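You operate a simulated robot arm through the tools that you are given. There is no shell and no other tool. Be economical: measure what you need, move in short steps, check, and stop when the job is done.

You are at the controls of a simulated robot arm. One attempt, no reset.

TASK
Bend the strip with green tape to 90 degrees.
Fine: set the stop pin, clamp the strip while bending, stand it in the grey tray; lever back, clamp free. Set down upright: what you pick out.

It is judged by the outcome, as a careful person would: the job done as asked, and still so three seconds after it is handed in. It fails if anything else is knocked over, pushed out of place, dropped, spilled or broken.

THE ROBOT
A 6-joint arm with a two-finger parallel gripper, fixed in place. Base frame: the origin is at the foot of the arm, x ahead of it, y to its left, z up; the work surface is at about z = 0.85. Lengths are in m, angles in rad, forces in N, time in s.
With the tool pointing down near the work surface it reaches from about 0.26 to 0.68 m from the base axis. Its first joint turns from -1.152 to 1.152 rad. Payload 2.9 kg.
The tool frame sits at the grasp point between the pads (the TCP): z along the fingers, y along the line on which they close. The tips reach 0.03 m beyond it. Largest opening 0.11 m; finger width 0.02, thickness 0.01; the body of the gripper, 0.048 by 0.112 m, starts 0.055 m behind the TCP.
Orientation is that of the tool frame in the base frame, as a unit quaternion [x, y, z, w]. With the fingers straight down and closing along the base's y, the tool's x points along the base's -x, its y along +y and its z along -z.

THE INTERFACE
- The arm moves only by the tool send_rows. Its argument "increments" is text: rows parted by semicolons, each of 7 numbers parted by spaces: the shift along the tool's x, y, z in units of 250 mm (1.0 is 250 mm), then the turn, a rotation vector about the tool's x, y, z in units of 180 degrees (1.0 is 180 degrees), then the gripper command, from -1 (shut) to 1 (fully open), values between in proportion. In form: tx ty tz rx ry rz claw; .... A call has 1 to 8 rows; each row is the pose to reach, as a shift and turn from the pose commanded when the call began, along the tool's axes at that moment. A call with a number of a shift or a turn outside -1 to 1 is refused whole. A row lasts 0.2 s, in which the tool goes at most 0.05 m and 0.15 rad; a call with a longer step from one row to the next is refused whole, and so is a gripper value outside its range. Where a pose cannot be reached the arm comes as near as it can. A force on the tool above 40 N (or 10 N above the force at the start of the call, whichever is more), or a blocked arm, ends the call early, and 0.2 s more pass. Each finger travels about 0.108 m/s and halts on what it meets, pressing with about 29 N; the grip force reading is that of the motor and also rises with nothing between the fingers. The clock runs only during rows and for 0.2 s after the last one: add rows that repeat a pose to give the fingers time. It gives the time, the measured TCP pose, the force on the tool (base axes), the opening and the grip force at its end, in the units of the frame above (readings bear some noise), with the torque about the TCP (base axes, N m) and any sound that the robot's microphone picked up.
- Cameras (640 x 400 px; columns grow to the right, rows downward): "scene" is fixed at [0.0839, 0.4337, 1.4026]; the picture's right is [-0.72, -0.69, 0.00], its down [-0.27, 0.28, -0.92] and it looks along [0.64, -0.67, -0.39] (base axes); focal length 326 px, centre (320, 200). "wrist" rides on the gripper at [0.072, 0.017, -0.103] in the tool frame; the picture's right is [-0.23, 0.97, 0.00], its down [-0.76, -0.18, -0.62] and it looks along [-0.61, -0.14, 0.78] (tool axes); focal length 222 px, centre (320, 200). There is no depth. A picture from a camera that has moved, and an enlarged one, comes with that camera's place and axes in the base frame and with its lens.
- get_image(camera): a new picture of that camera. The clock stands still meanwhile.
- zoom(camera, box): a new picture of the part [left, top, right, bottom] of that camera's present view, enlarged. The clock stands still meanwhile.
- job_done(): hands the job in; it is judged then, once.

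Work in short steps. Places have to be worked out from the pictures, the camera data and where the tool is seen: move nearer, look again, correct. Check each grasp and each placing, and mend what went wrong. You have 120 turns and 64 pictures in all, those below and enlarged ones among them. Open the gripper and draw the arm clear of the work before you hand the job in, unless the task says otherwise; then end with one line.

The tools are called after ">>>" by a JSON object that holds its "fn" and its "kwargs". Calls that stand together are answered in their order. send_rows: Moves the arm, as the interface text tells. Its arguments: {"type":"object","properties":{"increments":{"type":"string"}},"required":["increments"]} The other tools are called the same way: get_image (camera) takes a picture; zoom (camera, box) takes an enlarged picture of a part of a camera's view; job_done () hands the job in.

At the start:

```text
time_s: 0.0
tcp_pos: [0.4398, -0.132, 1.2366]
tool_rot: [0.0, 1.0, 0.0, 0.0]
force: [-0.9, -0.2, -0.1]
torque: [0.0, -0.01, 0.0]
gripper_width: 0.1098
gripper_force: 0.0
```

scene: 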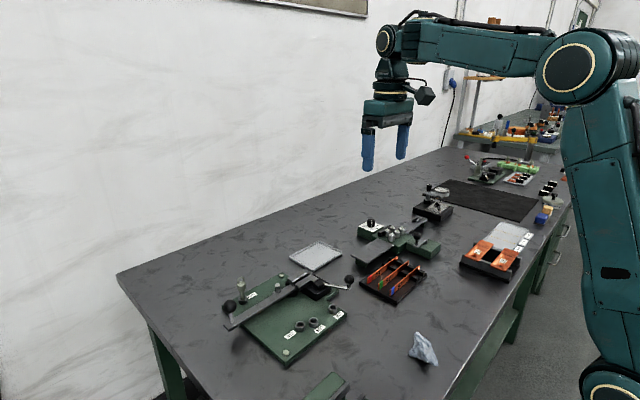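
wrist: 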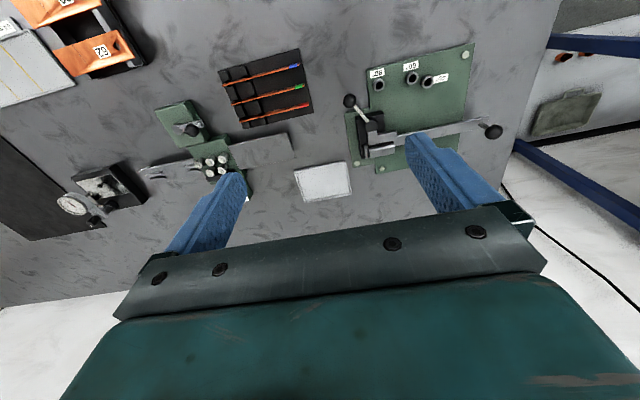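

The bender (green plate with lever), the strip rack and a pale tray are visible. I zoom in on them before moving.

>>> {"fn": "zoom", "kwargs": {"camera": "scene", "box": [210, 230, 370, 370]}}

>>> {"fn": "zoom", "kwargs": {"camera": "scene", "box": [340, 170, 540, 310]}}

>>> {"fn": "zoom", "kwargs": {"camera": "wrist", "box": [320, 30, 520, 180]}}

>>> {"fn": "zoom", "kwargs": {"camera": "wrist", "box": [200, 30, 360, 210]}}

```text
2.86 times, centred on (290, 300) of scene
camera zoom: at [0.0839, 0.4337, 1.4026], right [-0.72, -0.69, 0.0], down [-0.27, 0.28, -0.92], along [0.64, -0.67, -0.39], focal length 930 px, centre (406, -86)
```

zoom: 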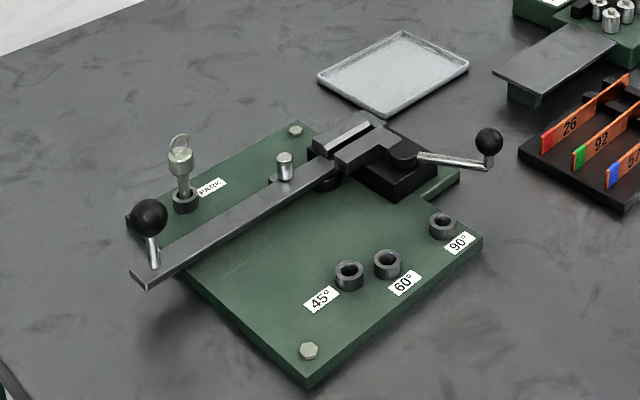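

```text
2.86 times, centred on (440, 240) of scene
camera zoom: at [0.0839, 0.4337, 1.4026], right [-0.72, -0.69, 0.0], down [-0.27, 0.28, -0.92], along [0.64, -0.67, -0.39], focal length 930 px, centre (-23, 86)
```

zoom: 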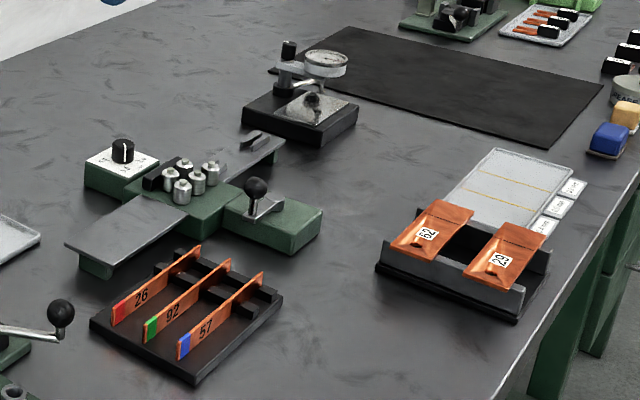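

```text
2.67 times, centred on (420, 105) of wrist
camera zoom: at [0.3677, -0.1144, 1.341], right [0.23, 0.97, 0.0], down [0.76, -0.18, 0.62], along [0.61, -0.14, -0.78], focal length 592 px, centre (53, 453)
```

zoom: 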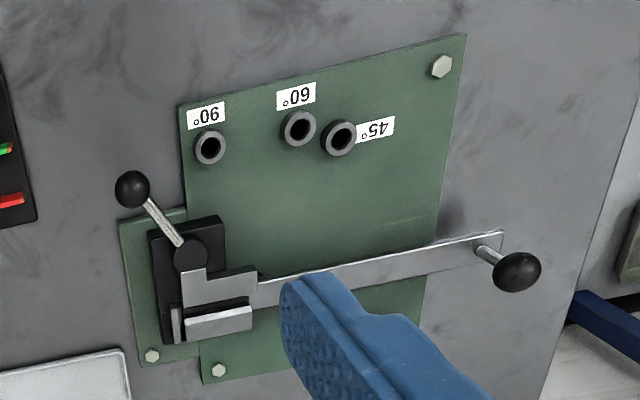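

```text
2.22 times, centred on (280, 120) of wrist
camera zoom: at [0.3677, -0.1144, 1.341], right [0.23, 0.97, 0.0], down [0.76, -0.18, 0.62], along [0.61, -0.14, -0.78], focal length 494 px, centre (409, 378)
```

zoom: 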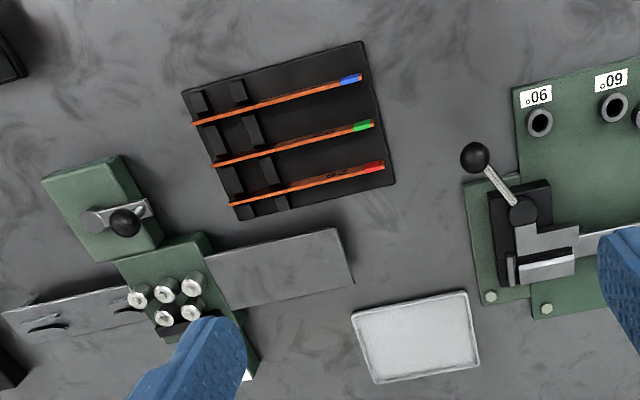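

The layout is clear: clamp and pivot near (0.59, -0.03), lever along +y, and the 90° hole near (0.485, -0.026). I move over the bender for a closer look.

>>> {"fn": "send_rows", "kwargs": {"increments": "0.016 0.13 0.1 0 0 0 1; 0.032 0.26 0.2 0 0 0 1; 0.048 0.39 0.3 0 0 0 1; 0.064 0.52 0.42 0 0 0 1; 0.08 0.648 0.546 0 0 0 1"}}

>>> {"fn": "get_image", "kwargs": {"camera": "wrist"}}

```text
time_s: 1.2
tcp_pos: [0.4194, 0.0309, 1.1014]
tool_rot: [0.0, 1.0, -0.001, 0.0]
force: [-0.4, -0.9, -0.4]
torque: [-0.02, 0.01, 0.0]
gripper_width: 0.1101
gripper_force: 0.1
```

```text
57 pictures are left
camera wrist: at [0.3476, 0.0485, 1.2049], right [0.23, 0.97, 0.0], down [0.76, -0.18, 0.62], along [0.61, -0.14, -0.78], focal length 222 px, centre (320, 200)
```

wrist: 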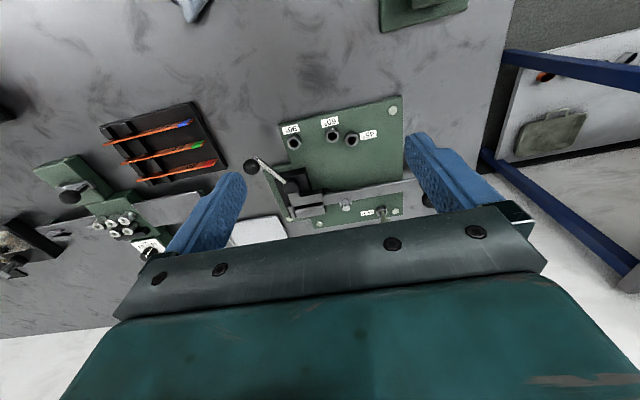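

>>> {"fn": "zoom", "kwargs": {"camera": "wrist", "box": [230, 85, 440, 235]}}

>>> {"fn": "zoom", "kwargs": {"camera": "wrist", "box": [90, 90, 240, 200]}}

>>> {"fn": "zoom", "kwargs": {"camera": "scene", "box": [270, 250, 360, 310]}}

```text
2.67 times, centred on (335, 160) of wrist
camera zoom: at [0.3476, 0.0485, 1.2049], right [0.23, 0.97, 0.0], down [0.76, -0.18, 0.62], along [0.61, -0.14, -0.78], focal length 592 px, centre (280, 307)
```

zoom: 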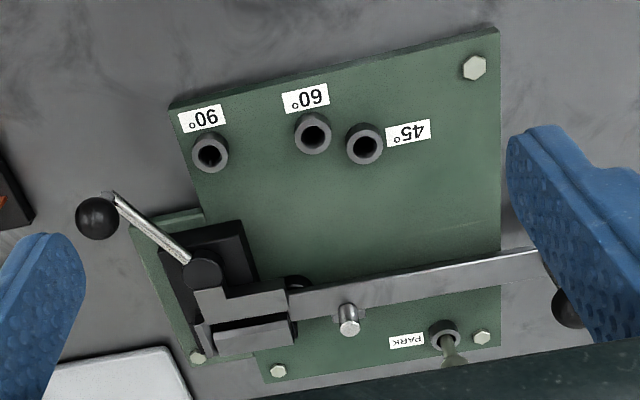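

```text
3.64 times, centred on (165, 145) of wrist
camera zoom: at [0.3476, 0.0485, 1.2049], right [0.23, 0.97, 0.0], down [0.76, -0.18, 0.62], along [0.61, -0.14, -0.78], focal length 808 px, centre (884, 400)
```

zoom: 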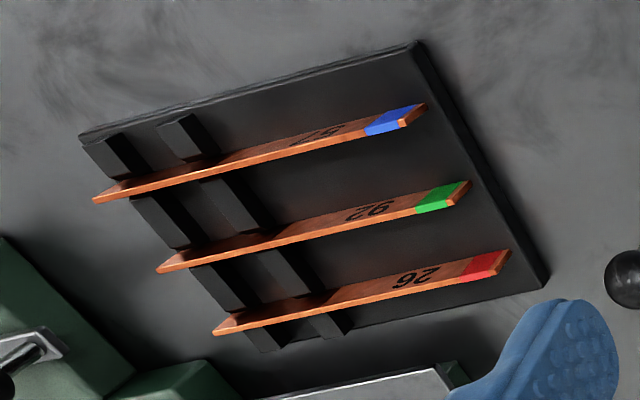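

```text
6.67 times, centred on (315, 280) of scene
camera zoom: at [0.084, 0.4337, 1.4026], right [-0.72, -0.69, 0.0], down [-0.27, 0.28, -0.92], along [0.64, -0.67, -0.39], focal length 2171 px, centre (353, -333)
```

zoom: 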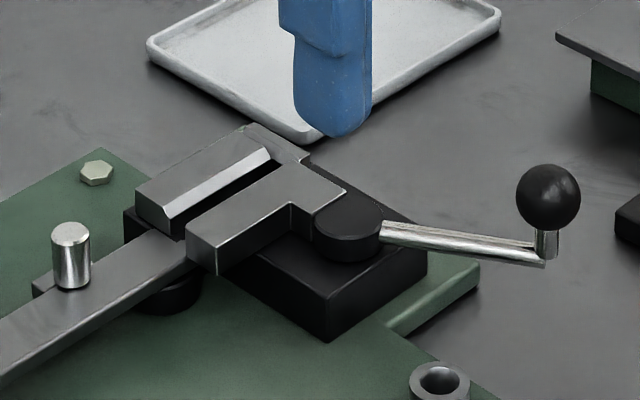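

Pin is parked near (0.653, 0.103) and the 90° hole is near (0.484, -0.026). The green strip runs along y at x≈0.442. I move closer to the pin.

>>> {"fn": "send_rows", "kwargs": {"increments": "-0.16 0.07 0.05 0 0 0 1; -0.32 0.14 0.1 0 0 0 1; -0.48 0.21 0.15 0 0 0 1; -0.642 0.276 0.206 0 0 0 1; -0.642 0.276 0.206 0 0 0 1"}}

>>> {"fn": "get_image", "kwargs": {"camera": "wrist"}}

```text
time_s: 2.4
tcp_pos: [0.5801, 0.0995, 1.0479]
tool_rot: [0.0, 1.0, -0.001, 0.0]
force: [0.5, -0.2, -0.3]
torque: [-0.03, 0.0, 0.03]
gripper_width: 0.1101
gripper_force: 0.0
```

```text
53 pictures are left
camera wrist: at [0.5085, 0.1167, 1.1528], right [0.23, 0.97, 0.0], down [0.76, -0.18, 0.62], along [0.61, -0.14, -0.78], focal length 222 px, centre (320, 200)
```

wrist: 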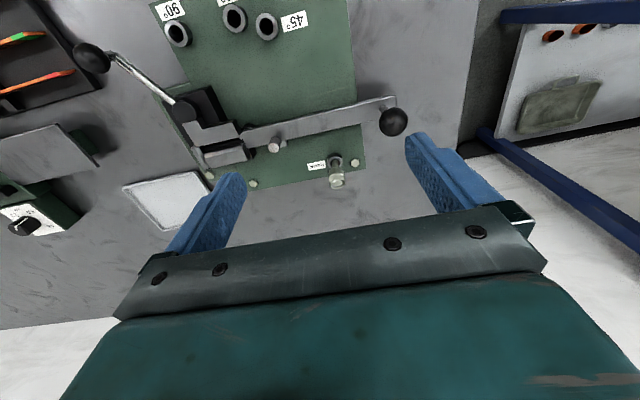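

>>> {"fn": "zoom", "kwargs": {"camera": "wrist", "box": [270, 120, 400, 210]}}

>>> {"fn": "zoom", "kwargs": {"camera": "scene", "box": [215, 260, 285, 310]}}

>>> {"fn": "zoom", "kwargs": {"camera": "wrist", "box": [150, 80, 290, 195]}}

```text
4.44 times, centred on (335, 165) of wrist
camera zoom: at [0.5085, 0.1167, 1.1528], right [0.23, 0.97, 0.0], down [0.76, -0.18, 0.62], along [0.61, -0.14, -0.78], focal length 987 px, centre (253, 356)
```

zoom: 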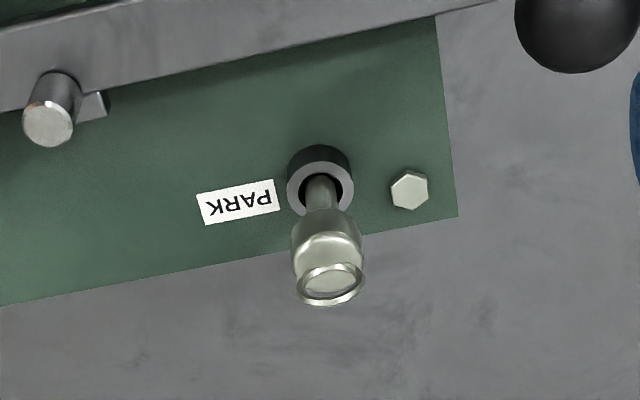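

```text
8.00 times, centred on (250, 285) of scene
camera zoom: at [0.084, 0.4338, 1.4026], right [-0.72, -0.69, 0.0], down [-0.27, 0.28, -0.92], along [0.64, -0.67, -0.39], focal length 2605 px, centre (880, -480)
```

zoom: 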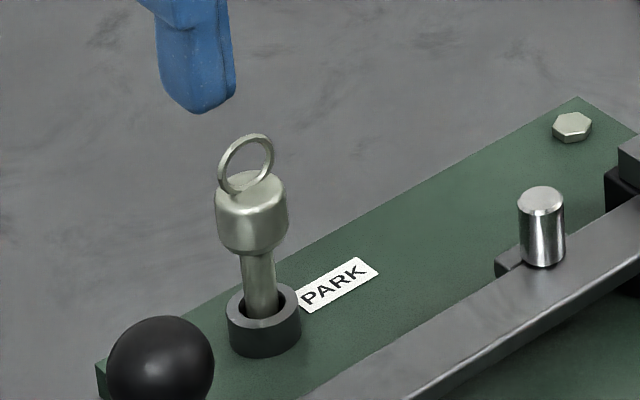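

```text
3.48 times, centred on (220, 138) of wrist
camera zoom: at [0.5085, 0.1167, 1.1528], right [0.23, 0.97, 0.0], down [0.76, -0.18, 0.62], along [0.61, -0.14, -0.78], focal length 773 px, centre (668, 417)
```

zoom: 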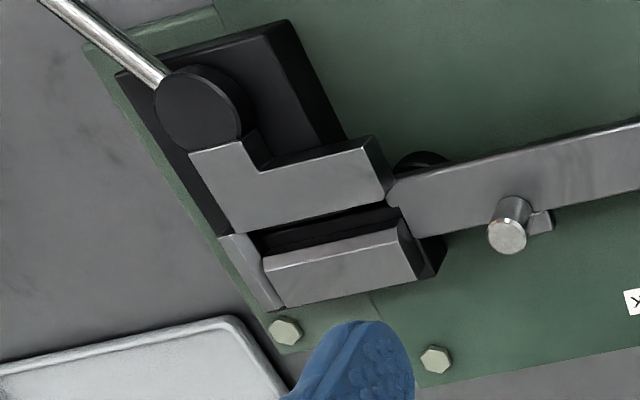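

Triangulating both cameras puts the pin at about (0.665, 0.101), with its head top at z≈0.912 and bushing top at z≈0.868. I move above it with a partial opening.

>>> {"fn": "send_rows", "kwargs": {"increments": "-0.11 0.003 0.08 0 0 0 0.3; -0.22 0.006 0.16 0 0 0 0.1; -0.339 0.008 0.24 0 0 0 0.05; -0.339 0.008 0.314 0 0 0 0.05; -0.339 0.008 0.314 0 0 0 0.05"}}

>>> {"fn": "get_image", "kwargs": {"camera": "wrist"}}

>>> {"fn": "zoom", "kwargs": {"camera": "scene", "box": [205, 235, 295, 305]}}

```text
time_s: 3.6
tcp_pos: [0.6643, 0.1009, 0.97]
tool_rot: [0.0, 1.0, 0.0, 0.0]
force: [0.4, -0.5, -0.4]
torque: [-0.02, -0.05, -0.02]
gripper_width: 0.058
gripper_force: 0.0
```

```text
49 pictures are left
camera wrist: at [0.5934, 0.1179, 1.0738], right [0.23, 0.97, 0.0], down [0.76, -0.18, 0.62], along [0.61, -0.14, -0.78], focal length 222 px, centre (320, 200)
```

wrist: 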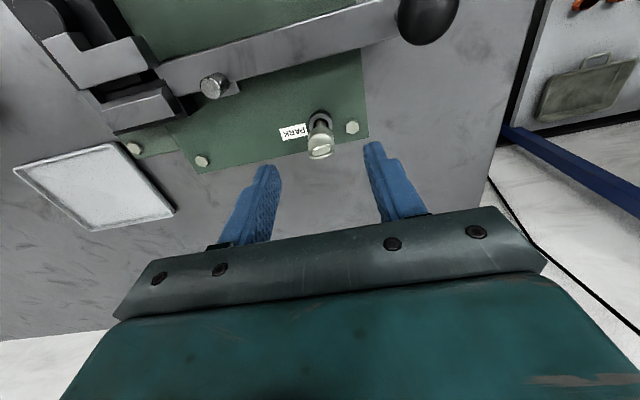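

```text
5.71 times, centred on (250, 270) of scene
camera zoom: at [0.0839, 0.4337, 1.4026], right [-0.72, -0.69, 0.0], down [-0.27, 0.28, -0.92], along [0.64, -0.67, -0.39], focal length 1861 px, centre (720, -200)
```

zoom: 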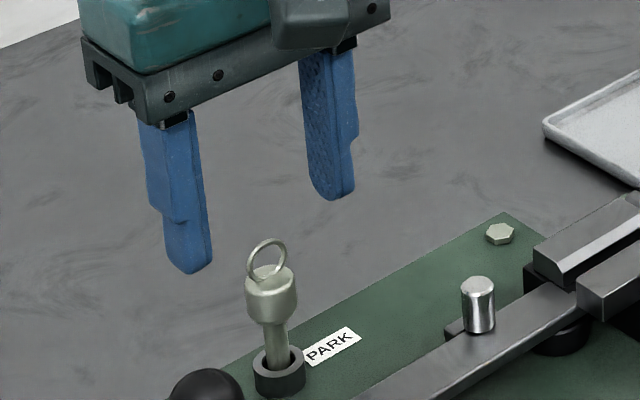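

Pin is centred in y and about 4 mm further in x. I descend and grasp the head.

>>> {"fn": "send_rows", "kwargs": {"increments": "-0.016 -0.004 0.09 0 0 0 0.0; -0.016 -0.004 0.18 0 0 0 -0.05; -0.016 -0.004 0.256 0 0 0 -0.05; -0.016 -0.004 0.256 0 0 0 -0.05"}}

>>> {"fn": "zoom", "kwargs": {"camera": "wrist", "box": [230, 80, 410, 210]}}

>>> {"fn": "zoom", "kwargs": {"camera": "scene", "box": [205, 235, 295, 305]}}

```text
time_s: 4.6
tcp_pos: [0.6684, 0.1009, 0.9051]
tool_rot: [0.0, 1.0, -0.001, -0.001]
force: [-0.8, 0.1, 0.5]
torque: [-0.04, -0.02, 0.0]
gripper_width: 0.0525
gripper_force: 0.1
```

```text
3.08 times, centred on (320, 145) of wrist
camera zoom: at [0.5964, 0.1179, 1.0094], right [0.23, 0.97, 0.0], down [0.76, -0.18, 0.62], along [0.61, -0.14, -0.78], focal length 684 px, centre (320, 369)
```

zoom: 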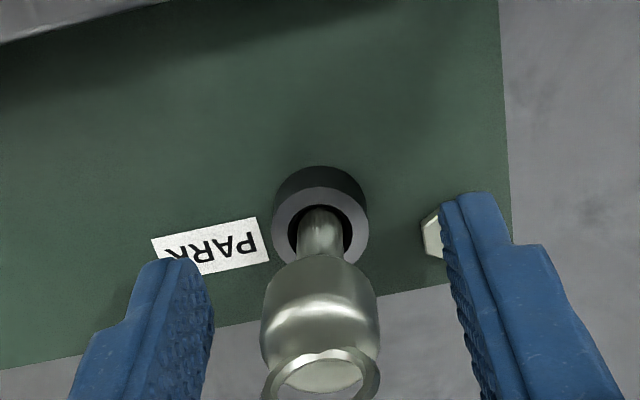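

```text
5.71 times, centred on (250, 270) of scene
camera zoom: at [0.0839, 0.4337, 1.4026], right [-0.72, -0.69, 0.0], down [-0.27, 0.28, -0.92], along [0.64, -0.67, -0.39], focal length 1861 px, centre (720, -200)
```

zoom: 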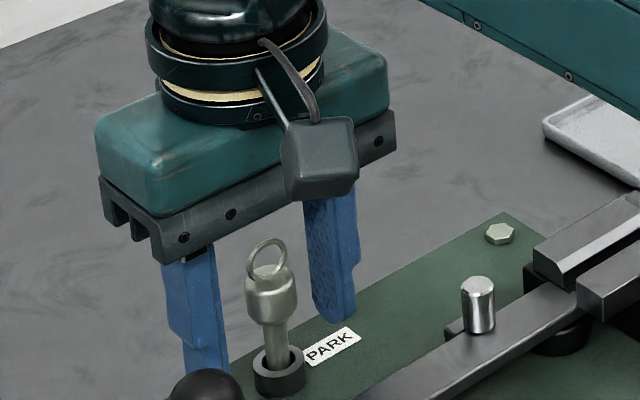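

The pin head sits between the pads, with x and y matching to within 1 mm. I close on it.

>>> {"fn": "send_rows", "kwargs": {"increments": "0 0 0 0 0 0 -0.6; 0 0 0 0 0 0 -1; 0 0 0 0 0 0 -1; 0 0 0 0 0 0 -1"}}

>>> {"fn": "send_rows", "kwargs": {"increments": "0 0 -0.06 0 0 0 -1; 0 0 -0.12 0 0 0 -1; 0 0 -0.2 0 0 0 -1; 0 0 -0.28 0 0 0 -1"}}

>>> {"fn": "zoom", "kwargs": {"camera": "scene", "box": [205, 235, 295, 305]}}

```text
time_s: 5.6
tcp_pos: [0.6672, 0.1001, 0.9058]
tool_rot: [0.0, 1.0, -0.001, 0.0]
force: [-0.7, 1.3, 0.4]
torque: [0.04, -0.03, 0.02]
gripper_width: 0.02
gripper_force: 29.1
```

```text
time_s: 6.6
tcp_pos: [0.6649, 0.0993, 0.9772]
tool_rot: [0.0, 1.0, -0.002, 0.0]
force: [0.3, -0.3, -0.7]
torque: [0.0, 0.02, 0.0]
gripper_width: 0.0201
gripper_force: 28.8
out of reach, approached as far as the arm can: row 4
```

```text
5.71 times, centred on (250, 270) of scene
camera zoom: at [0.0839, 0.4337, 1.4026], right [-0.72, -0.69, 0.0], down [-0.27, 0.28, -0.92], along [0.64, -0.67, -0.39], focal length 1861 px, centre (720, -200)
```

zoom: 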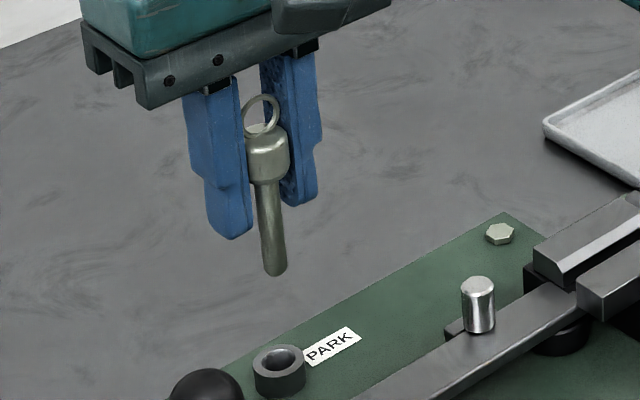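

The pin is held upright with its tip about 5.5 cm below the TCP. I carry it high to above the 90° hole.

>>> {"fn": "send_rows", "kwargs": {"increments": "0.1 -0.02 -0.14 0 0 0 -1; 0.22 -0.1 -0.171 0 0 0 -1; 0.35 -0.2 -0.171 0 0 0 -1; 0.48 -0.3 -0.171 0 0 0 -1; 0.6 -0.4 -0.171 0 0 0 -1; 0.724 -0.501 -0.171 0 0 0 -1; 0.724 -0.501 -0.171 0 0 0 -1"}}

>>> {"fn": "zoom", "kwargs": {"camera": "wrist", "box": [230, 60, 410, 190]}}

>>> {"fn": "zoom", "kwargs": {"camera": "scene", "box": [270, 240, 370, 320]}}

```text
time_s: 8.2
tcp_pos: [0.4842, -0.0245, 1.0178]
tool_rot: [0.0, 1.0, -0.001, 0.001]
force: [-1.3, -0.2, -0.4]
torque: [-0.01, -0.01, 0.02]
gripper_width: 0.0199
gripper_force: 29.5
```

```text
3.08 times, centred on (320, 125) of wrist
camera zoom: at [0.4121, -0.0078, 1.122], right [0.23, 0.97, 0.0], down [0.76, -0.18, 0.62], along [0.61, -0.14, -0.78], focal length 684 px, centre (320, 431)
```

zoom: 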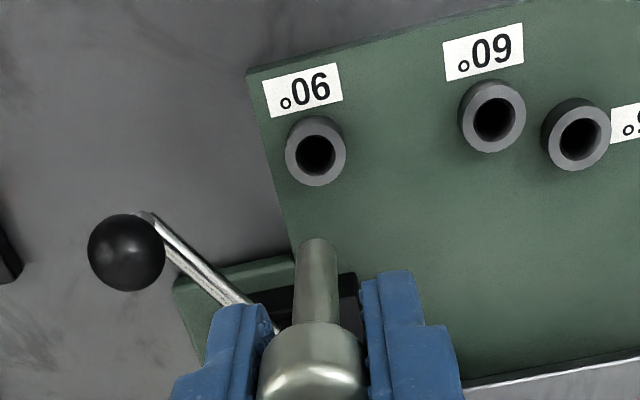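

```text
5.00 times, centred on (320, 280) of scene
camera zoom: at [0.0839, 0.4337, 1.4026], right [-0.72, -0.69, 0.0], down [-0.27, 0.28, -0.92], along [0.64, -0.67, -0.39], focal length 1628 px, centre (320, -200)
```

zoom: 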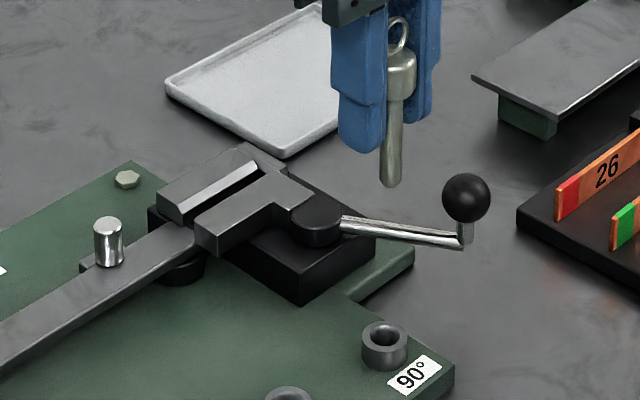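

The hole is at about (0.485, -0.027). I lower the pin to just above it and check alignment.

>>> {"fn": "send_rows", "kwargs": {"increments": "-0.004 -0.008 0.1 0 0 0 -1; -0.004 -0.008 0.2 0 0 0 -1; -0.004 -0.008 0.3 0 0 0 -1; -0.004 -0.008 0.3 0 0 0 -1"}}

>>> {"fn": "zoom", "kwargs": {"camera": "wrist", "box": [270, 80, 370, 150]}}

>>> {"fn": "zoom", "kwargs": {"camera": "scene", "box": [310, 280, 370, 325]}}

```text
time_s: 9.2
tcp_pos: [0.4854, -0.0278, 0.9426]
tool_rot: [0.0, 1.0, 0.0, 0.0]
force: [-0.1, -0.6, -0.4]
torque: [-0.01, -0.02, 0.01]
gripper_width: 0.0198
gripper_force: 29.5
```

```text
5.71 times, centred on (320, 115) of wrist
camera zoom: at [0.414, -0.0106, 1.0473], right [0.23, 0.97, 0.0], down [0.76, -0.18, 0.62], along [0.61, -0.14, -0.78], focal length 1269 px, centre (320, 686)
```

zoom: 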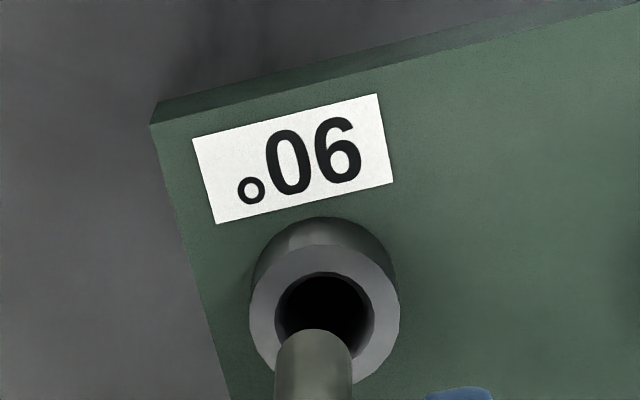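

```text
8.89 times, centred on (340, 302) of scene
camera zoom: at [0.084, 0.4337, 1.4026], right [-0.72, -0.69, 0.0], down [-0.27, 0.28, -0.92], along [0.64, -0.67, -0.39], focal length 2894 px, centre (142, -711)
```

zoom: 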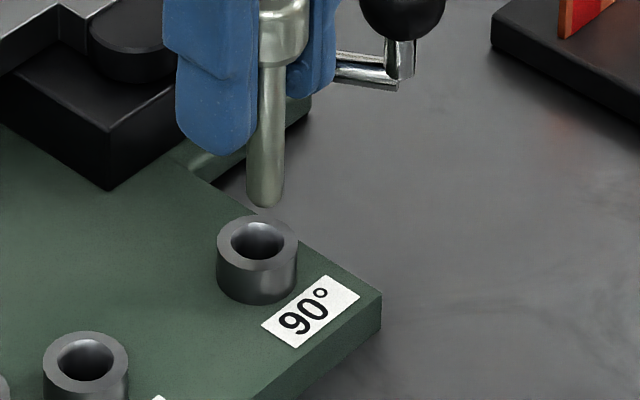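

By triangulation the pin tip is about 1.5 mm off in y, with roughly 2 mm radial clearance. I correct and lower gently.

>>> {"fn": "send_rows", "kwargs": {"increments": "0.002 0.006 0.0 0 0 0 -1; 0.002 0.006 0.04 0 0 0 -1; 0.002 0.006 0.08 0 0 0 -1; 0.002 0.006 0.11 0 0 0 -1; 0.002 0.006 0.14 0 0 0 -1; 0.002 0.006 0.14 0 0 0 -1"}}

>>> {"fn": "zoom", "kwargs": {"camera": "scene", "box": [310, 270, 370, 315]}}

```text
time_s: 10.6
tcp_pos: [0.4848, -0.0254, 0.9095]
tool_rot: [0.0, 1.0, 0.0, 0.0]
force: [4.6, 0.7, 0.3]
torque: [0.1, -0.21, 0.0]
gripper_width: 0.02
gripper_force: 29.4
```

```text
8.89 times, centred on (340, 292) of scene
camera zoom: at [0.084, 0.4338, 1.4026], right [-0.72, -0.69, 0.0], down [-0.27, 0.28, -0.92], along [0.64, -0.67, -0.39], focal length 2894 px, centre (142, -622)
```

zoom: 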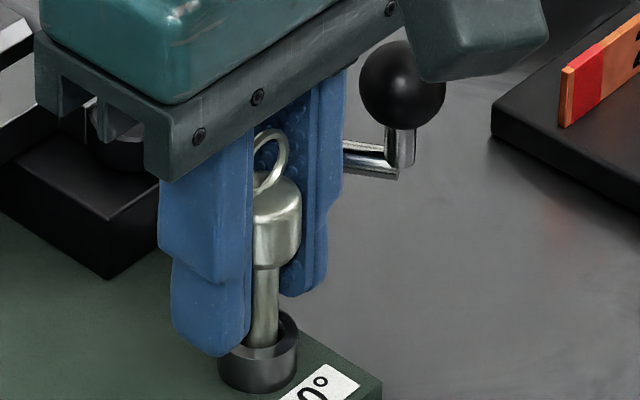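

The pin is in the hole with a small side force. I ease it 1 mm in +x, lower it the last 4 mm and release.

>>> {"fn": "send_rows", "kwargs": {"increments": "-0.005 0 0.008 0 0 0 -1; -0.005 0 0.016 0 0 0 -1; -0.005 0 0.016 0 0 0 -1"}}

>>> {"fn": "send_rows", "kwargs": {"increments": "0 0 0 0 0 0 -0.4; 0 0 0 0 0 0 -0.1; 0 0 0 0 0 0 -0.1; 0 0 -0.1 0 0 0 -0.1; 0 0 -0.2 0 0 0 -0.1; 0 0 -0.4 0 0 0 -0.1; 0 0 -0.6 0 0 0 -0.1"}}

>>> {"fn": "zoom", "kwargs": {"camera": "scene", "box": [270, 250, 370, 330]}}

```text
time_s: 11.4
tcp_pos: [0.485, -0.0273, 0.9063]
tool_rot: [0.0, 1.0, -0.001, -0.001]
force: [-4.5, 0.6, 11.9]
torque: [0.08, 0.32, 0.01]
gripper_width: 0.0201
gripper_force: 28.8
```

```text
time_s: 13.0
tcp_pos: [0.4869, -0.0256, 1.0542]
tool_rot: [0.0, 1.0, -0.001, 0.001]
force: [-0.5, 0.6, -0.9]
torque: [0.0, 0.04, 0.01]
gripper_width: 0.0496
gripper_force: 0.1
```

```text
5.00 times, centred on (320, 290) of scene
camera zoom: at [0.0839, 0.4337, 1.4026], right [-0.72, -0.69, 0.0], down [-0.27, 0.28, -0.92], along [0.64, -0.67, -0.39], focal length 1628 px, centre (320, -250)
```

zoom: 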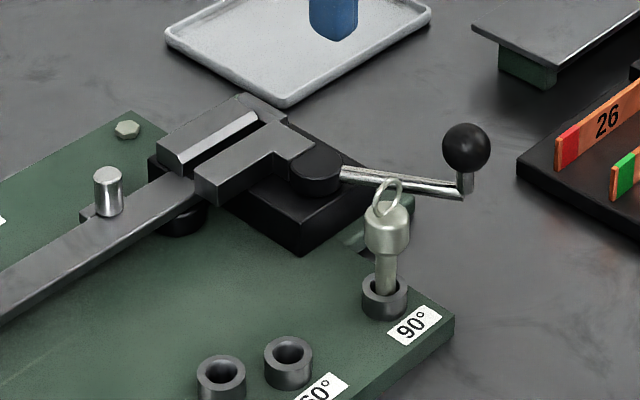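

The pin is upright in the 90° hole. Next I fetch the strip: I turn the tool 90° so it closes along x, and move toward the rack.

>>> {"fn": "send_rows", "kwargs": {"increments": "0.0225 -0.072 0.007 0 0 0.047 -0.1; 0.045 -0.144 0.014 0 0 0.094 -0.1; 0.0675 -0.216 0.021 0 0 0.141 -0.1; 0.09 -0.288 0.028 0 0 0.188 -0.1; 0.1125 -0.36 0.035 0 0 0.235 -0.1; 0.135 -0.432 0.042 0 0 0.282 -0.1; 0.1575 -0.504 0.05 0 0 0.329 -0.1; 0.18 -0.578 0.057 0 0 0.376 -0.1"}}

>>> {"fn": "send_rows", "kwargs": {"increments": "0 0 0 0 0 0.04 -0.1; 0 0 0 0 0 0.08 -0.1; 0 0 0 0 0 0.124 -0.1; 0 0 0 0 0 0.124 -0.1"}}

>>> {"fn": "get_image", "kwargs": {"camera": "wrist"}}

```text
time_s: 14.8
tcp_pos: [0.441, -0.1703, 1.0409]
tool_rot: [0.558, 0.83, 0.0, 0.001]
force: [0.0, -0.1, -0.5]
torque: [-0.02, 0.0, -0.01]
gripper_width: 0.0493
gripper_force: 0.1
```

```text
time_s: 15.8
tcp_pos: [0.4408, -0.171, 1.0408]
tool_rot: [0.708, 0.707, 0.0, 0.001]
force: [0.2, 0.2, 0.3]
torque: [0.04, 0.01, 0.02]
gripper_width: 0.0494
gripper_force: 0.1
```

```text
38 pictures are left
camera wrist: at [0.4591, -0.0976, 1.1444], right [0.97, -0.23, 0.0], down [-0.18, -0.76, 0.62], along [-0.14, -0.61, -0.78], focal length 222 px, centre (320, 200)
```

wrist: 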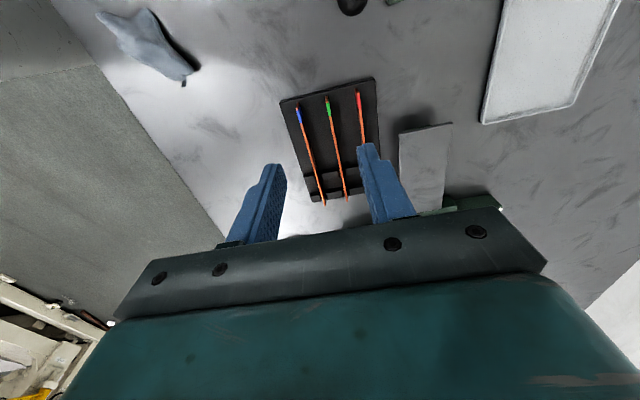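

>>> {"fn": "zoom", "kwargs": {"camera": "wrist", "box": [270, 75, 400, 215]}}

```text
2.86 times, centred on (335, 145) of wrist
camera zoom: at [0.4591, -0.0976, 1.1444], right [0.97, -0.23, 0.0], down [-0.18, -0.76, 0.62], along [-0.14, -0.61, -0.78], focal length 635 px, centre (277, 357)
```

zoom: 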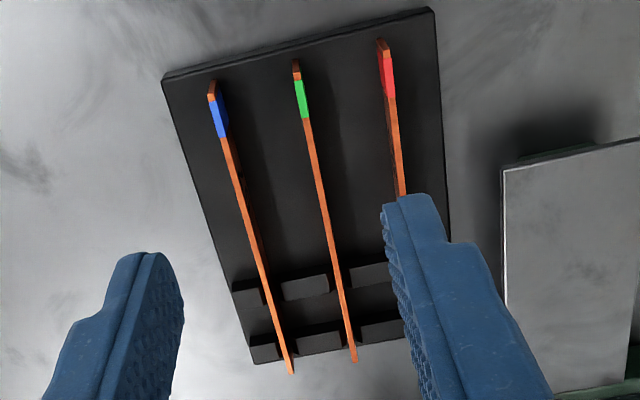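

The green strip lies along y at x≈0.451, from y≈-0.168 to -0.316, with z from 0.86 to 0.88. I'll grip it near y=-0.207, so I narrow the fingers and hover there first.

>>> {"fn": "send_rows", "kwargs": {"increments": "-0.07 0.02 0.1 0 0 0 -0.45; -0.144 0.041 0.2 0 0 0 -0.45; -0.144 0.041 0.32 0 0 0 -0.45; -0.144 0.041 0.44 0 0 0 -0.45; -0.144 0.041 0.44 0 0 0 -0.45"}}

>>> {"fn": "zoom", "kwargs": {"camera": "wrist", "box": [250, 70, 400, 190]}}

```text
time_s: 17.0
tcp_pos: [0.4513, -0.2066, 0.9309]
tool_rot: [0.707, 0.707, -0.001, 0.001]
force: [0.0, 0.1, 0.2]
torque: [-0.02, -0.02, -0.01]
gripper_width: 0.0302
gripper_force: 0.1
```

```text
3.33 times, centred on (325, 130) of wrist
camera zoom: at [0.4701, -0.1336, 1.0338], right [0.97, -0.23, 0.0], down [-0.18, -0.76, 0.62], along [-0.14, -0.61, -0.78], focal length 740 px, centre (303, 433)
```

zoom: 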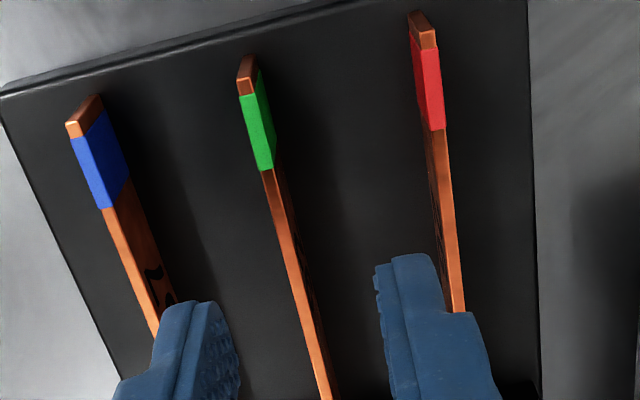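

Alignment is good, with the strip about 1 mm to -x. I descend to grip height and close.

>>> {"fn": "send_rows", "kwargs": {"increments": "0 -0.004 0.05 0 0 0 -0.45; 0 -0.004 0.1 0 0 0 -0.45; 0 -0.004 0.146 0 0 0 -0.45; 0 -0.004 0.146 0 0 0 -0.8; 0 -0.004 0.146 0 0 0 -1; 0 -0.004 0.146 0 0 0 -1; 0 -0.004 0.146 0 0 0 -1"}}

>>> {"fn": "send_rows", "kwargs": {"increments": "0 0 -0.03 0 0 0 -1; 0 0 -0.08 0 0 0 -1; 0 0 -0.18 0 0 0 -1; 0 0 -0.3 0 0 0 -1; 0 0 -0.42 0 0 0 -1; 0 0 -0.52 0 0 0 -1"}}

>>> {"fn": "zoom", "kwargs": {"camera": "scene", "box": [340, 170, 460, 310]}}

```text
time_s: 18.6
tcp_pos: [0.4499, -0.2071, 0.8949]
tool_rot: [0.707, 0.707, -0.001, 0.001]
force: [-0.2, -0.2, 0.5]
torque: [-0.06, 0.02, 0.01]
gripper_width: 0.0021
gripper_force: 29.1
```

```text
time_s: 20.0
tcp_pos: [0.452, -0.2069, 1.0245]
tool_rot: [0.707, 0.707, -0.001, 0.001]
force: [0.0, 0.8, -1.0]
torque: [0.0, 0.0, 0.01]
gripper_width: 0.0019
gripper_force: 28.8
```

```text
2.86 times, centred on (400, 240) of scene
camera zoom: at [0.0839, 0.4337, 1.4026], right [-0.72, -0.69, 0.0], down [-0.27, 0.28, -0.92], along [0.64, -0.67, -0.39], focal length 930 px, centre (91, 86)
```

zoom: 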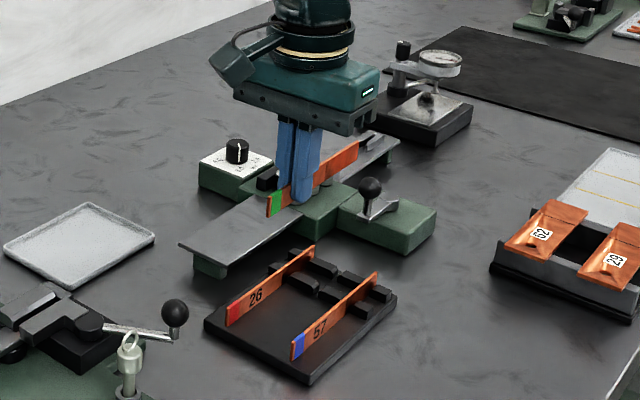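

The strip is held firmly (2 mm thick). I carry it at height over to the bender.

>>> {"fn": "send_rows", "kwargs": {"increments": "0.16 0.09 0 0 0 0 -1; 0.32 0.18 0 0 0 0 -1; 0.48 0.27 0 0 0 0 -1; 0.64 0.36 0 0 0 0 -1; 0.8 0.45 0 0 0 0 -1; 0.96 0.54 0 0 0 0 -1; 0.96 0.54 0 0 0 0 -1"}}

>>> {"fn": "send_rows", "kwargs": {"increments": "0.06 0.01 0.03 0 0 0 -1; 0.132 0.014 0.1 0 0 0 -1; 0.132 0.014 0.18 0 0 0 -1; 0.132 0.014 0.18 0 0 0 -1"}}

>>> {"fn": "get_image", "kwargs": {"camera": "wrist"}}

>>> {"fn": "zoom", "kwargs": {"camera": "scene", "box": [220, 230, 360, 330]}}

```text
time_s: 21.6
tcp_pos: [0.5865, 0.0349, 1.0242]
tool_rot: [0.707, 0.707, 0.0, 0.0]
force: [-0.3, -0.3, -0.9]
torque: [0.04, -0.03, 0.02]
gripper_width: 0.0022
gripper_force: 28.9
```

```text
time_s: 22.6
tcp_pos: [0.5877, 0.0663, 0.9785]
tool_rot: [0.707, 0.707, 0.0, 0.0]
force: [0.0, -0.1, -0.4]
torque: [0.06, -0.02, -0.01]
gripper_width: 0.0022
gripper_force: 29.4
```

```text
34 pictures are left
camera wrist: at [0.607, 0.1398, 1.0826], right [0.97, -0.23, 0.0], down [-0.18, -0.76, 0.62], along [-0.14, -0.61, -0.78], focal length 222 px, centre (320, 200)
```

wrist: 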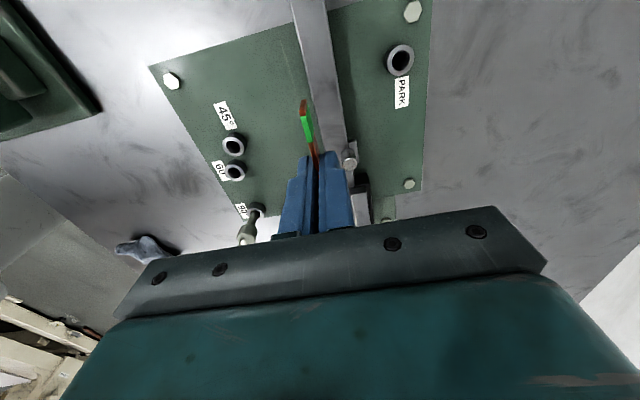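

```text
4.00 times, centred on (290, 280) of scene
camera zoom: at [0.084, 0.4337, 1.4026], right [-0.72, -0.69, 0.0], down [-0.27, 0.28, -0.92], along [0.64, -0.67, -0.39], focal length 1302 px, centre (440, -120)
```

zoom: 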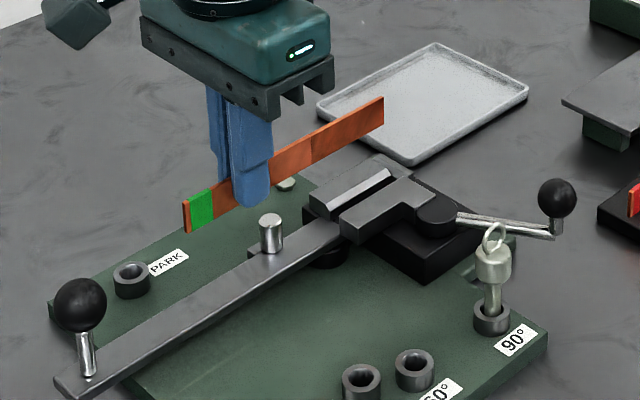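

I zoom on the jaws and strip in the scene view to get the relative x offset.

>>> {"fn": "zoom", "kwargs": {"camera": "scene", "box": [264, 245, 334, 300]}}

```text
7.27 times, centred on (299, 272) of scene
camera zoom: at [0.084, 0.4337, 1.4026], right [-0.72, -0.69, 0.0], down [-0.27, 0.28, -0.92], along [0.64, -0.67, -0.39], focal length 2368 px, centre (473, -327)
```

zoom: 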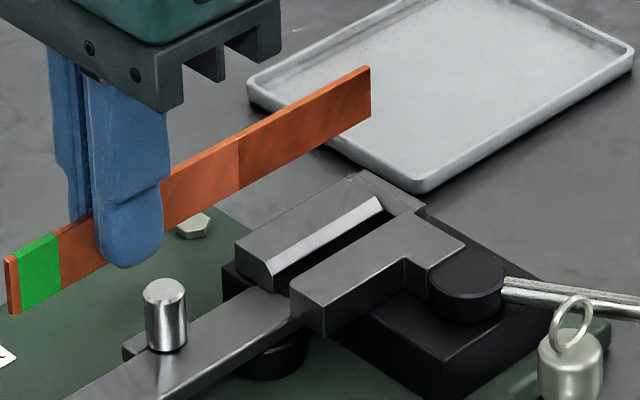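

Scene projection of the strip end agrees with the readings, so the scene camera is reliable. The slot is at x≈0.597 with jaw tops at z≈0.89, and the stop is at y≈-0.06. I shift in x, lower to just above the jaws and check.

>>> {"fn": "send_rows", "kwargs": {"increments": "0 0.018 0 0 0 0 -1; 0 0.036 0.05 0 0 0 -1; 0 0.036 0.12 0 0 0 -1; 0 0.036 0.18 0 0 0 -1; 0 0.036 0.18 0 0 0 -1"}}

>>> {"fn": "zoom", "kwargs": {"camera": "scene", "box": [264, 245, 334, 300]}}

```text
time_s: 23.8
tcp_pos: [0.5968, 0.0662, 0.9344]
tool_rot: [0.707, 0.707, 0.0, 0.0]
force: [0.1, -0.2, -0.7]
torque: [0.03, 0.02, 0.01]
gripper_width: 0.0018
gripper_force: 28.8
```

```text
7.27 times, centred on (299, 272) of scene
camera zoom: at [0.084, 0.4337, 1.4026], right [-0.72, -0.69, 0.0], down [-0.27, 0.28, -0.92], along [0.64, -0.67, -0.39], focal length 2368 px, centre (473, -327)
```

zoom: 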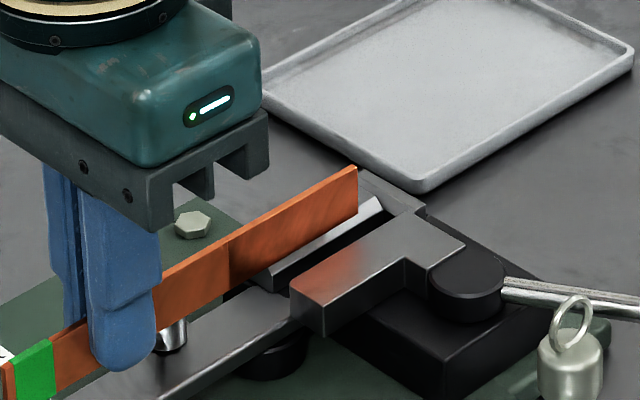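

Strip bottom (z≈0.898) sits over the middle of the slot with about 4 mm clearance each side. I lower it into the slot, watching force.

>>> {"fn": "send_rows", "kwargs": {"increments": "-0.02 0 0.02 0 0 0 -1; -0.024 0 0.05 0 0 0 -1; -0.024 0 0.08 0 0 0 -1; -0.024 0 0.08 0 0 0 -1"}}

>>> {"fn": "send_rows", "kwargs": {"increments": "0 0 0.012 0 0 0 -1; 0 0 0.024 0 0 0 -1; 0 0 0.036 0 0 0 -1; 0 0 0.048 0 0 0 -1"}}

```text
time_s: 24.8
tcp_pos: [0.5979, 0.06, 0.9164]
tool_rot: [0.708, 0.707, 0.001, 0.001]
force: [-4.7, -1.8, 14.6]
torque: [-0.39, 0.12, -0.07]
gripper_width: 0.002
gripper_force: 28.5
```

```text
time_s: 25.4
tcp_pos: [0.598, 0.0622, 0.9127]
tool_rot: [0.707, 0.707, 0.0, 0.001]
force: [-4.1, 0.1, 5.4]
torque: [0.05, 0.1, 0.07]
gripper_width: 0.0021
gripper_force: 29.1
stopped in row 2: the force on the tool passed its limit at 43 N (the readings are from after the stop); the commanded pose is now the measured one
```

Contact came at TCP z≈0.914. I look at what is touching.

>>> {"fn": "zoom", "kwargs": {"camera": "scene", "box": [250, 250, 330, 312]}}

>>> {"fn": "zoom", "kwargs": {"camera": "wrist", "box": [260, 60, 400, 240]}}

```text
6.45 times, centred on (290, 281) of scene
camera zoom: at [0.0838, 0.4337, 1.4027], right [-0.72, -0.69, 0.0], down [-0.27, 0.28, -0.92], along [0.64, -0.67, -0.39], focal length 2101 px, centre (514, -323)
```

zoom: 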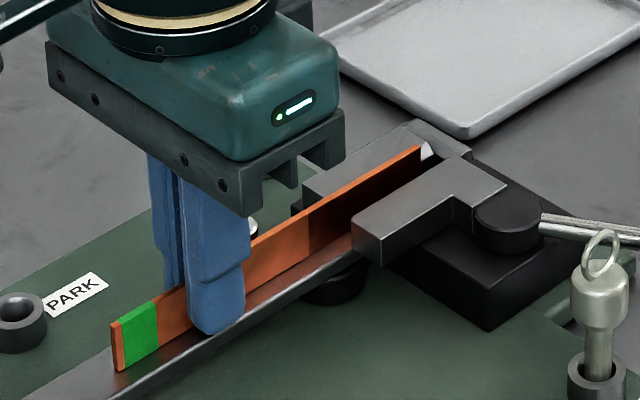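

```text
2.22 times, centred on (330, 150) of wrist
camera zoom: at [0.6158, 0.1336, 1.0178], right [0.97, -0.23, 0.0], down [-0.18, -0.76, 0.62], along [-0.14, -0.61, -0.78], focal length 494 px, centre (298, 311)
```

zoom: 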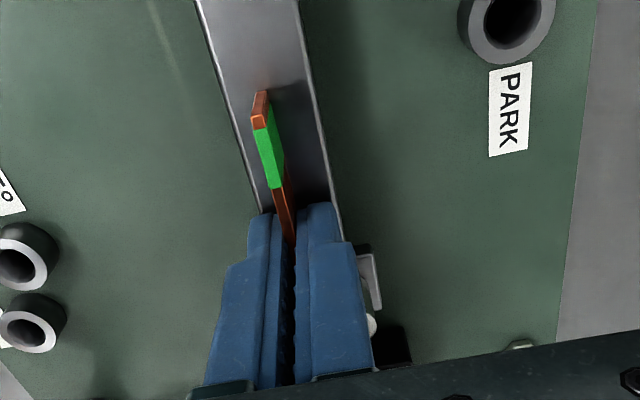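

The strip is seated in the slot resting on the lever, about 1 cm short of the stop. I release, regrip 2 cm nearer the tape end, then slide it home.

>>> {"fn": "send_rows", "kwargs": {"increments": "0 0 -0.006 0 0 0 -1; 0 0 -0.006 0 0 0 -0.8; 0 0 -0.006 0 0 0 -0.75; 0.04 0 -0.006 0 0 0 -0.75; 0.088 0 -0.006 0 0 0 -0.75; 0.088 0 -0.006 0 0 0 -0.75; 0.088 0 -0.006 0 0 0 -1; 0.088 0 -0.006 0 0 0 -1"}}

>>> {"fn": "send_rows", "kwargs": {"increments": "0 0 0 0 0 0 -1; -0.016 0 0 0 0 0 -1; -0.032 0 0 0 0 0 -1; -0.044 0 0 0 0 0 -1; -0.056 0 0 0 0 0 -1; -0.068 0 0 0 0 0 -1; -0.08 0 0 0 0 0 -1"}}

>>> {"fn": "zoom", "kwargs": {"camera": "scene", "box": [250, 250, 330, 312]}}

```text
time_s: 27.2
tcp_pos: [0.597, 0.0829, 0.915]
tool_rot: [0.707, 0.707, 0.001, 0.001]
force: [-0.4, 0.5, 0.7]
torque: [-0.03, 0.0, 0.01]
gripper_width: 0.0019
gripper_force: 29.0
```

```text
time_s: 28.8
tcp_pos: [0.5973, 0.0667, 0.9147]
tool_rot: [0.705, 0.709, 0.002, 0.002]
force: [-0.8, 25.6, 0.8]
torque: [0.58, 0.01, -0.11]
gripper_width: 0.0023
gripper_force: 28.6
```

```text
6.45 times, centred on (290, 281) of scene
camera zoom: at [0.0839, 0.4344, 1.4024], right [-0.72, -0.69, 0.0], down [-0.27, 0.28, -0.92], along [0.64, -0.67, -0.39], focal length 2101 px, centre (514, -323)
```

zoom: 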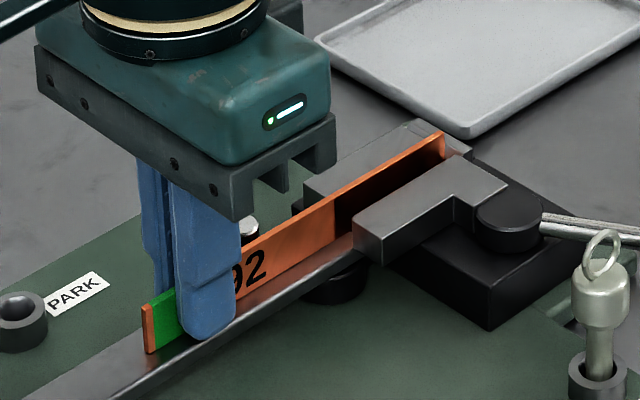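

The strip is against the stop (25 N). I release it, lift, and go to the clamp handle knob, estimated at (0.4865, -0.089, 0.914).

>>> {"fn": "send_rows", "kwargs": {"increments": "0.002 0 0 0 0 0 -0.8; 0.002 0 0 0 0 0 -0.75; 0.002 0 -0.08 0 0 0 -0.75; 0.002 0 -0.2 0 0 0 -0.75; 0.002 0 -0.32 0 0 0 -0.75; 0.002 0 -0.32 0 0 0 -0.5"}}

>>> {"fn": "send_rows", "kwargs": {"increments": "-0.12 -0.09 0 0 0 0 -0.3; -0.24 -0.18 0 0 0 0 -0.1; -0.36 -0.27 0 0 0 0 -0.05; -0.48 -0.36 0 0 0 0 -0.05; -0.6 -0.436 0 0 0 0 -0.05; -0.62 -0.436 0.04 0 0 0 -0.05; -0.62 -0.436 0.04 0 0 0 -0.05"}}

>>> {"fn": "get_image", "kwargs": {"camera": "wrist"}}

>>> {"fn": "zoom", "kwargs": {"camera": "scene", "box": [250, 240, 370, 330]}}

```text
time_s: 30.2
tcp_pos: [0.598, 0.0647, 0.9953]
tool_rot: [0.707, 0.707, 0.002, 0.001]
force: [0.5, -0.1, -0.3]
torque: [0.01, -0.03, 0.0]
gripper_width: 0.0274
gripper_force: 0.0
```

```text
time_s: 31.8
tcp_pos: [0.4891, -0.0916, 0.9844]
tool_rot: [0.707, 0.707, 0.001, 0.001]
force: [-0.2, -0.3, -0.5]
torque: [-0.01, 0.03, -0.01]
gripper_width: 0.0524
gripper_force: 0.1
```

```text
27 pictures are left
camera wrist: at [0.5065, -0.019, 1.0885], right [0.97, -0.23, 0.0], down [-0.18, -0.76, 0.62], along [-0.14, -0.61, -0.78], focal length 222 px, centre (320, 200)
```

wrist: 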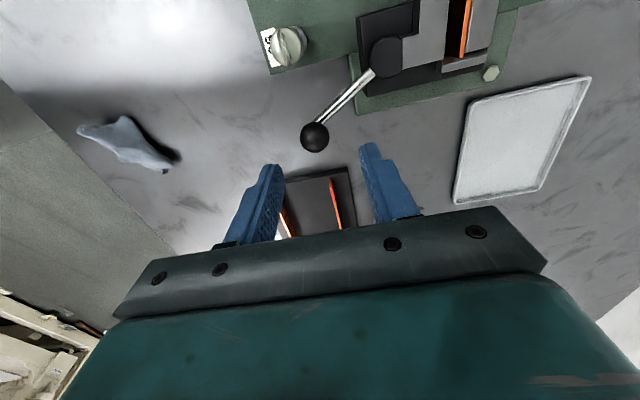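

```text
4.44 times, centred on (310, 285) of scene
camera zoom: at [0.0839, 0.4337, 1.4026], right [-0.72, -0.69, 0.0], down [-0.27, 0.28, -0.92], along [0.64, -0.67, -0.39], focal length 1447 px, centre (364, -178)
```

zoom: 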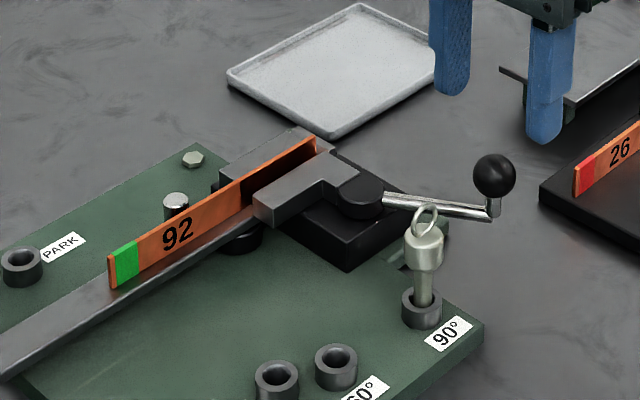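

Strip stands upright in the clamp. Knob confirmed at (0.486, -0.090), so I descend and grip it.

>>> {"fn": "send_rows", "kwargs": {"increments": "0.008 -0.0136 0.07 0 0 0 -0.05; 0.008 -0.0136 0.14 0 0 0 -0.05; 0.008 -0.0136 0.216 0 0 0 -0.05; 0.008 -0.0136 0.216 0 0 0 -0.4; 0.008 -0.0136 0.216 0 0 0 -1; 0.008 -0.0136 0.216 0 0 0 -1; 0.008 -0.0136 0.216 0 0 0 -1"}}

>>> {"fn": "zoom", "kwargs": {"camera": "scene", "box": [290, 230, 390, 310]}}

```text
time_s: 33.4
tcp_pos: [0.4851, -0.0899, 0.931]
tool_rot: [0.707, 0.707, 0.001, 0.001]
force: [-1.5, -1.4, -2.0]
torque: [-0.05, -0.03, -0.01]
gripper_width: 0.0233
gripper_force: 44.7
```

```text
5.00 times, centred on (340, 270) of scene
camera zoom: at [0.0839, 0.4337, 1.4026], right [-0.72, -0.69, 0.0], down [-0.27, 0.28, -0.92], along [0.64, -0.67, -0.39], focal length 1628 px, centre (220, -150)
```

zoom: 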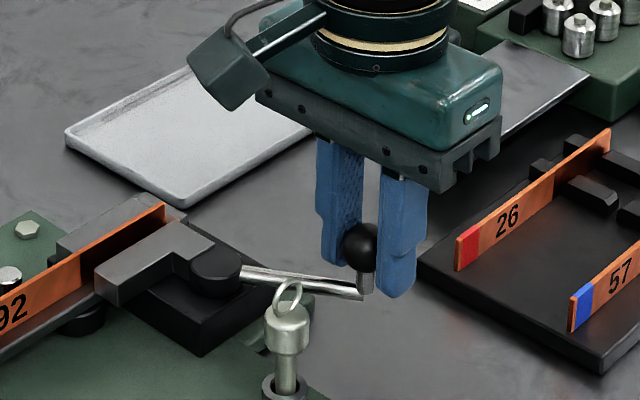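

Knob gripped. I try turning the handle toward -y (away from the lever sweep) by about 20°.

>>> {"fn": "send_rows", "kwargs": {"increments": "-0.02 0.0155 0 0 0 0 -1; -0.04 0.033 0 0 0 0 -1; -0.058 0.052 0 0 0 0 -1; -0.075 0.072 0 0 0 0 -1; -0.075 0.072 0 0 0 0 -1"}}

```text
time_s: 34.6
tcp_pos: [0.5034, -0.1104, 0.9297]
tool_rot: [0.709, 0.705, 0.0, 0.002]
force: [-20.6, -21.8, 2.7]
torque: [0.32, 0.23, 0.14]
gripper_width: 0.0234
gripper_force: 45.1
```

It turns with low tangential resistance (the force is mostly radial), so the true radius is slightly larger. I continue with a wider arc.

>>> {"fn": "send_rows", "kwargs": {"increments": "-0.01 0.002 0 0 0 0 -1; -0.026 0.02 0 0 0 0 -1; -0.04 0.041 0 0 0 0 -1; -0.05 0.066 0 0 0 0 -1; -0.058 0.092 0 0 0 0 -1; -0.058 0.092 0 0 0 0 -1"}}

>>> {"fn": "zoom", "kwargs": {"camera": "scene", "box": [260, 230, 380, 320]}}

```text
time_s: 36.0
tcp_pos: [0.5277, -0.1219, 0.9309]
tool_rot: [0.707, 0.708, 0.002, 0.002]
force: [-5.1, 1.7, -5.7]
torque: [0.13, 0.01, 0.3]
gripper_width: 0.0232
gripper_force: 44.7
```

```text
4.44 times, centred on (320, 275) of scene
camera zoom: at [0.0839, 0.4338, 1.4026], right [-0.72, -0.69, 0.0], down [-0.27, 0.28, -0.92], along [0.64, -0.67, -0.39], focal length 1447 px, centre (320, -133)
```

zoom: 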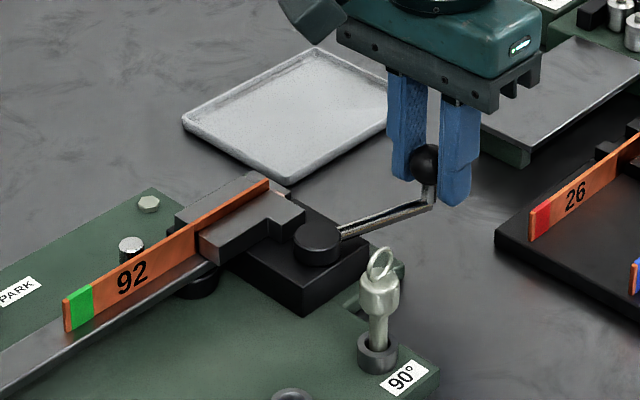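

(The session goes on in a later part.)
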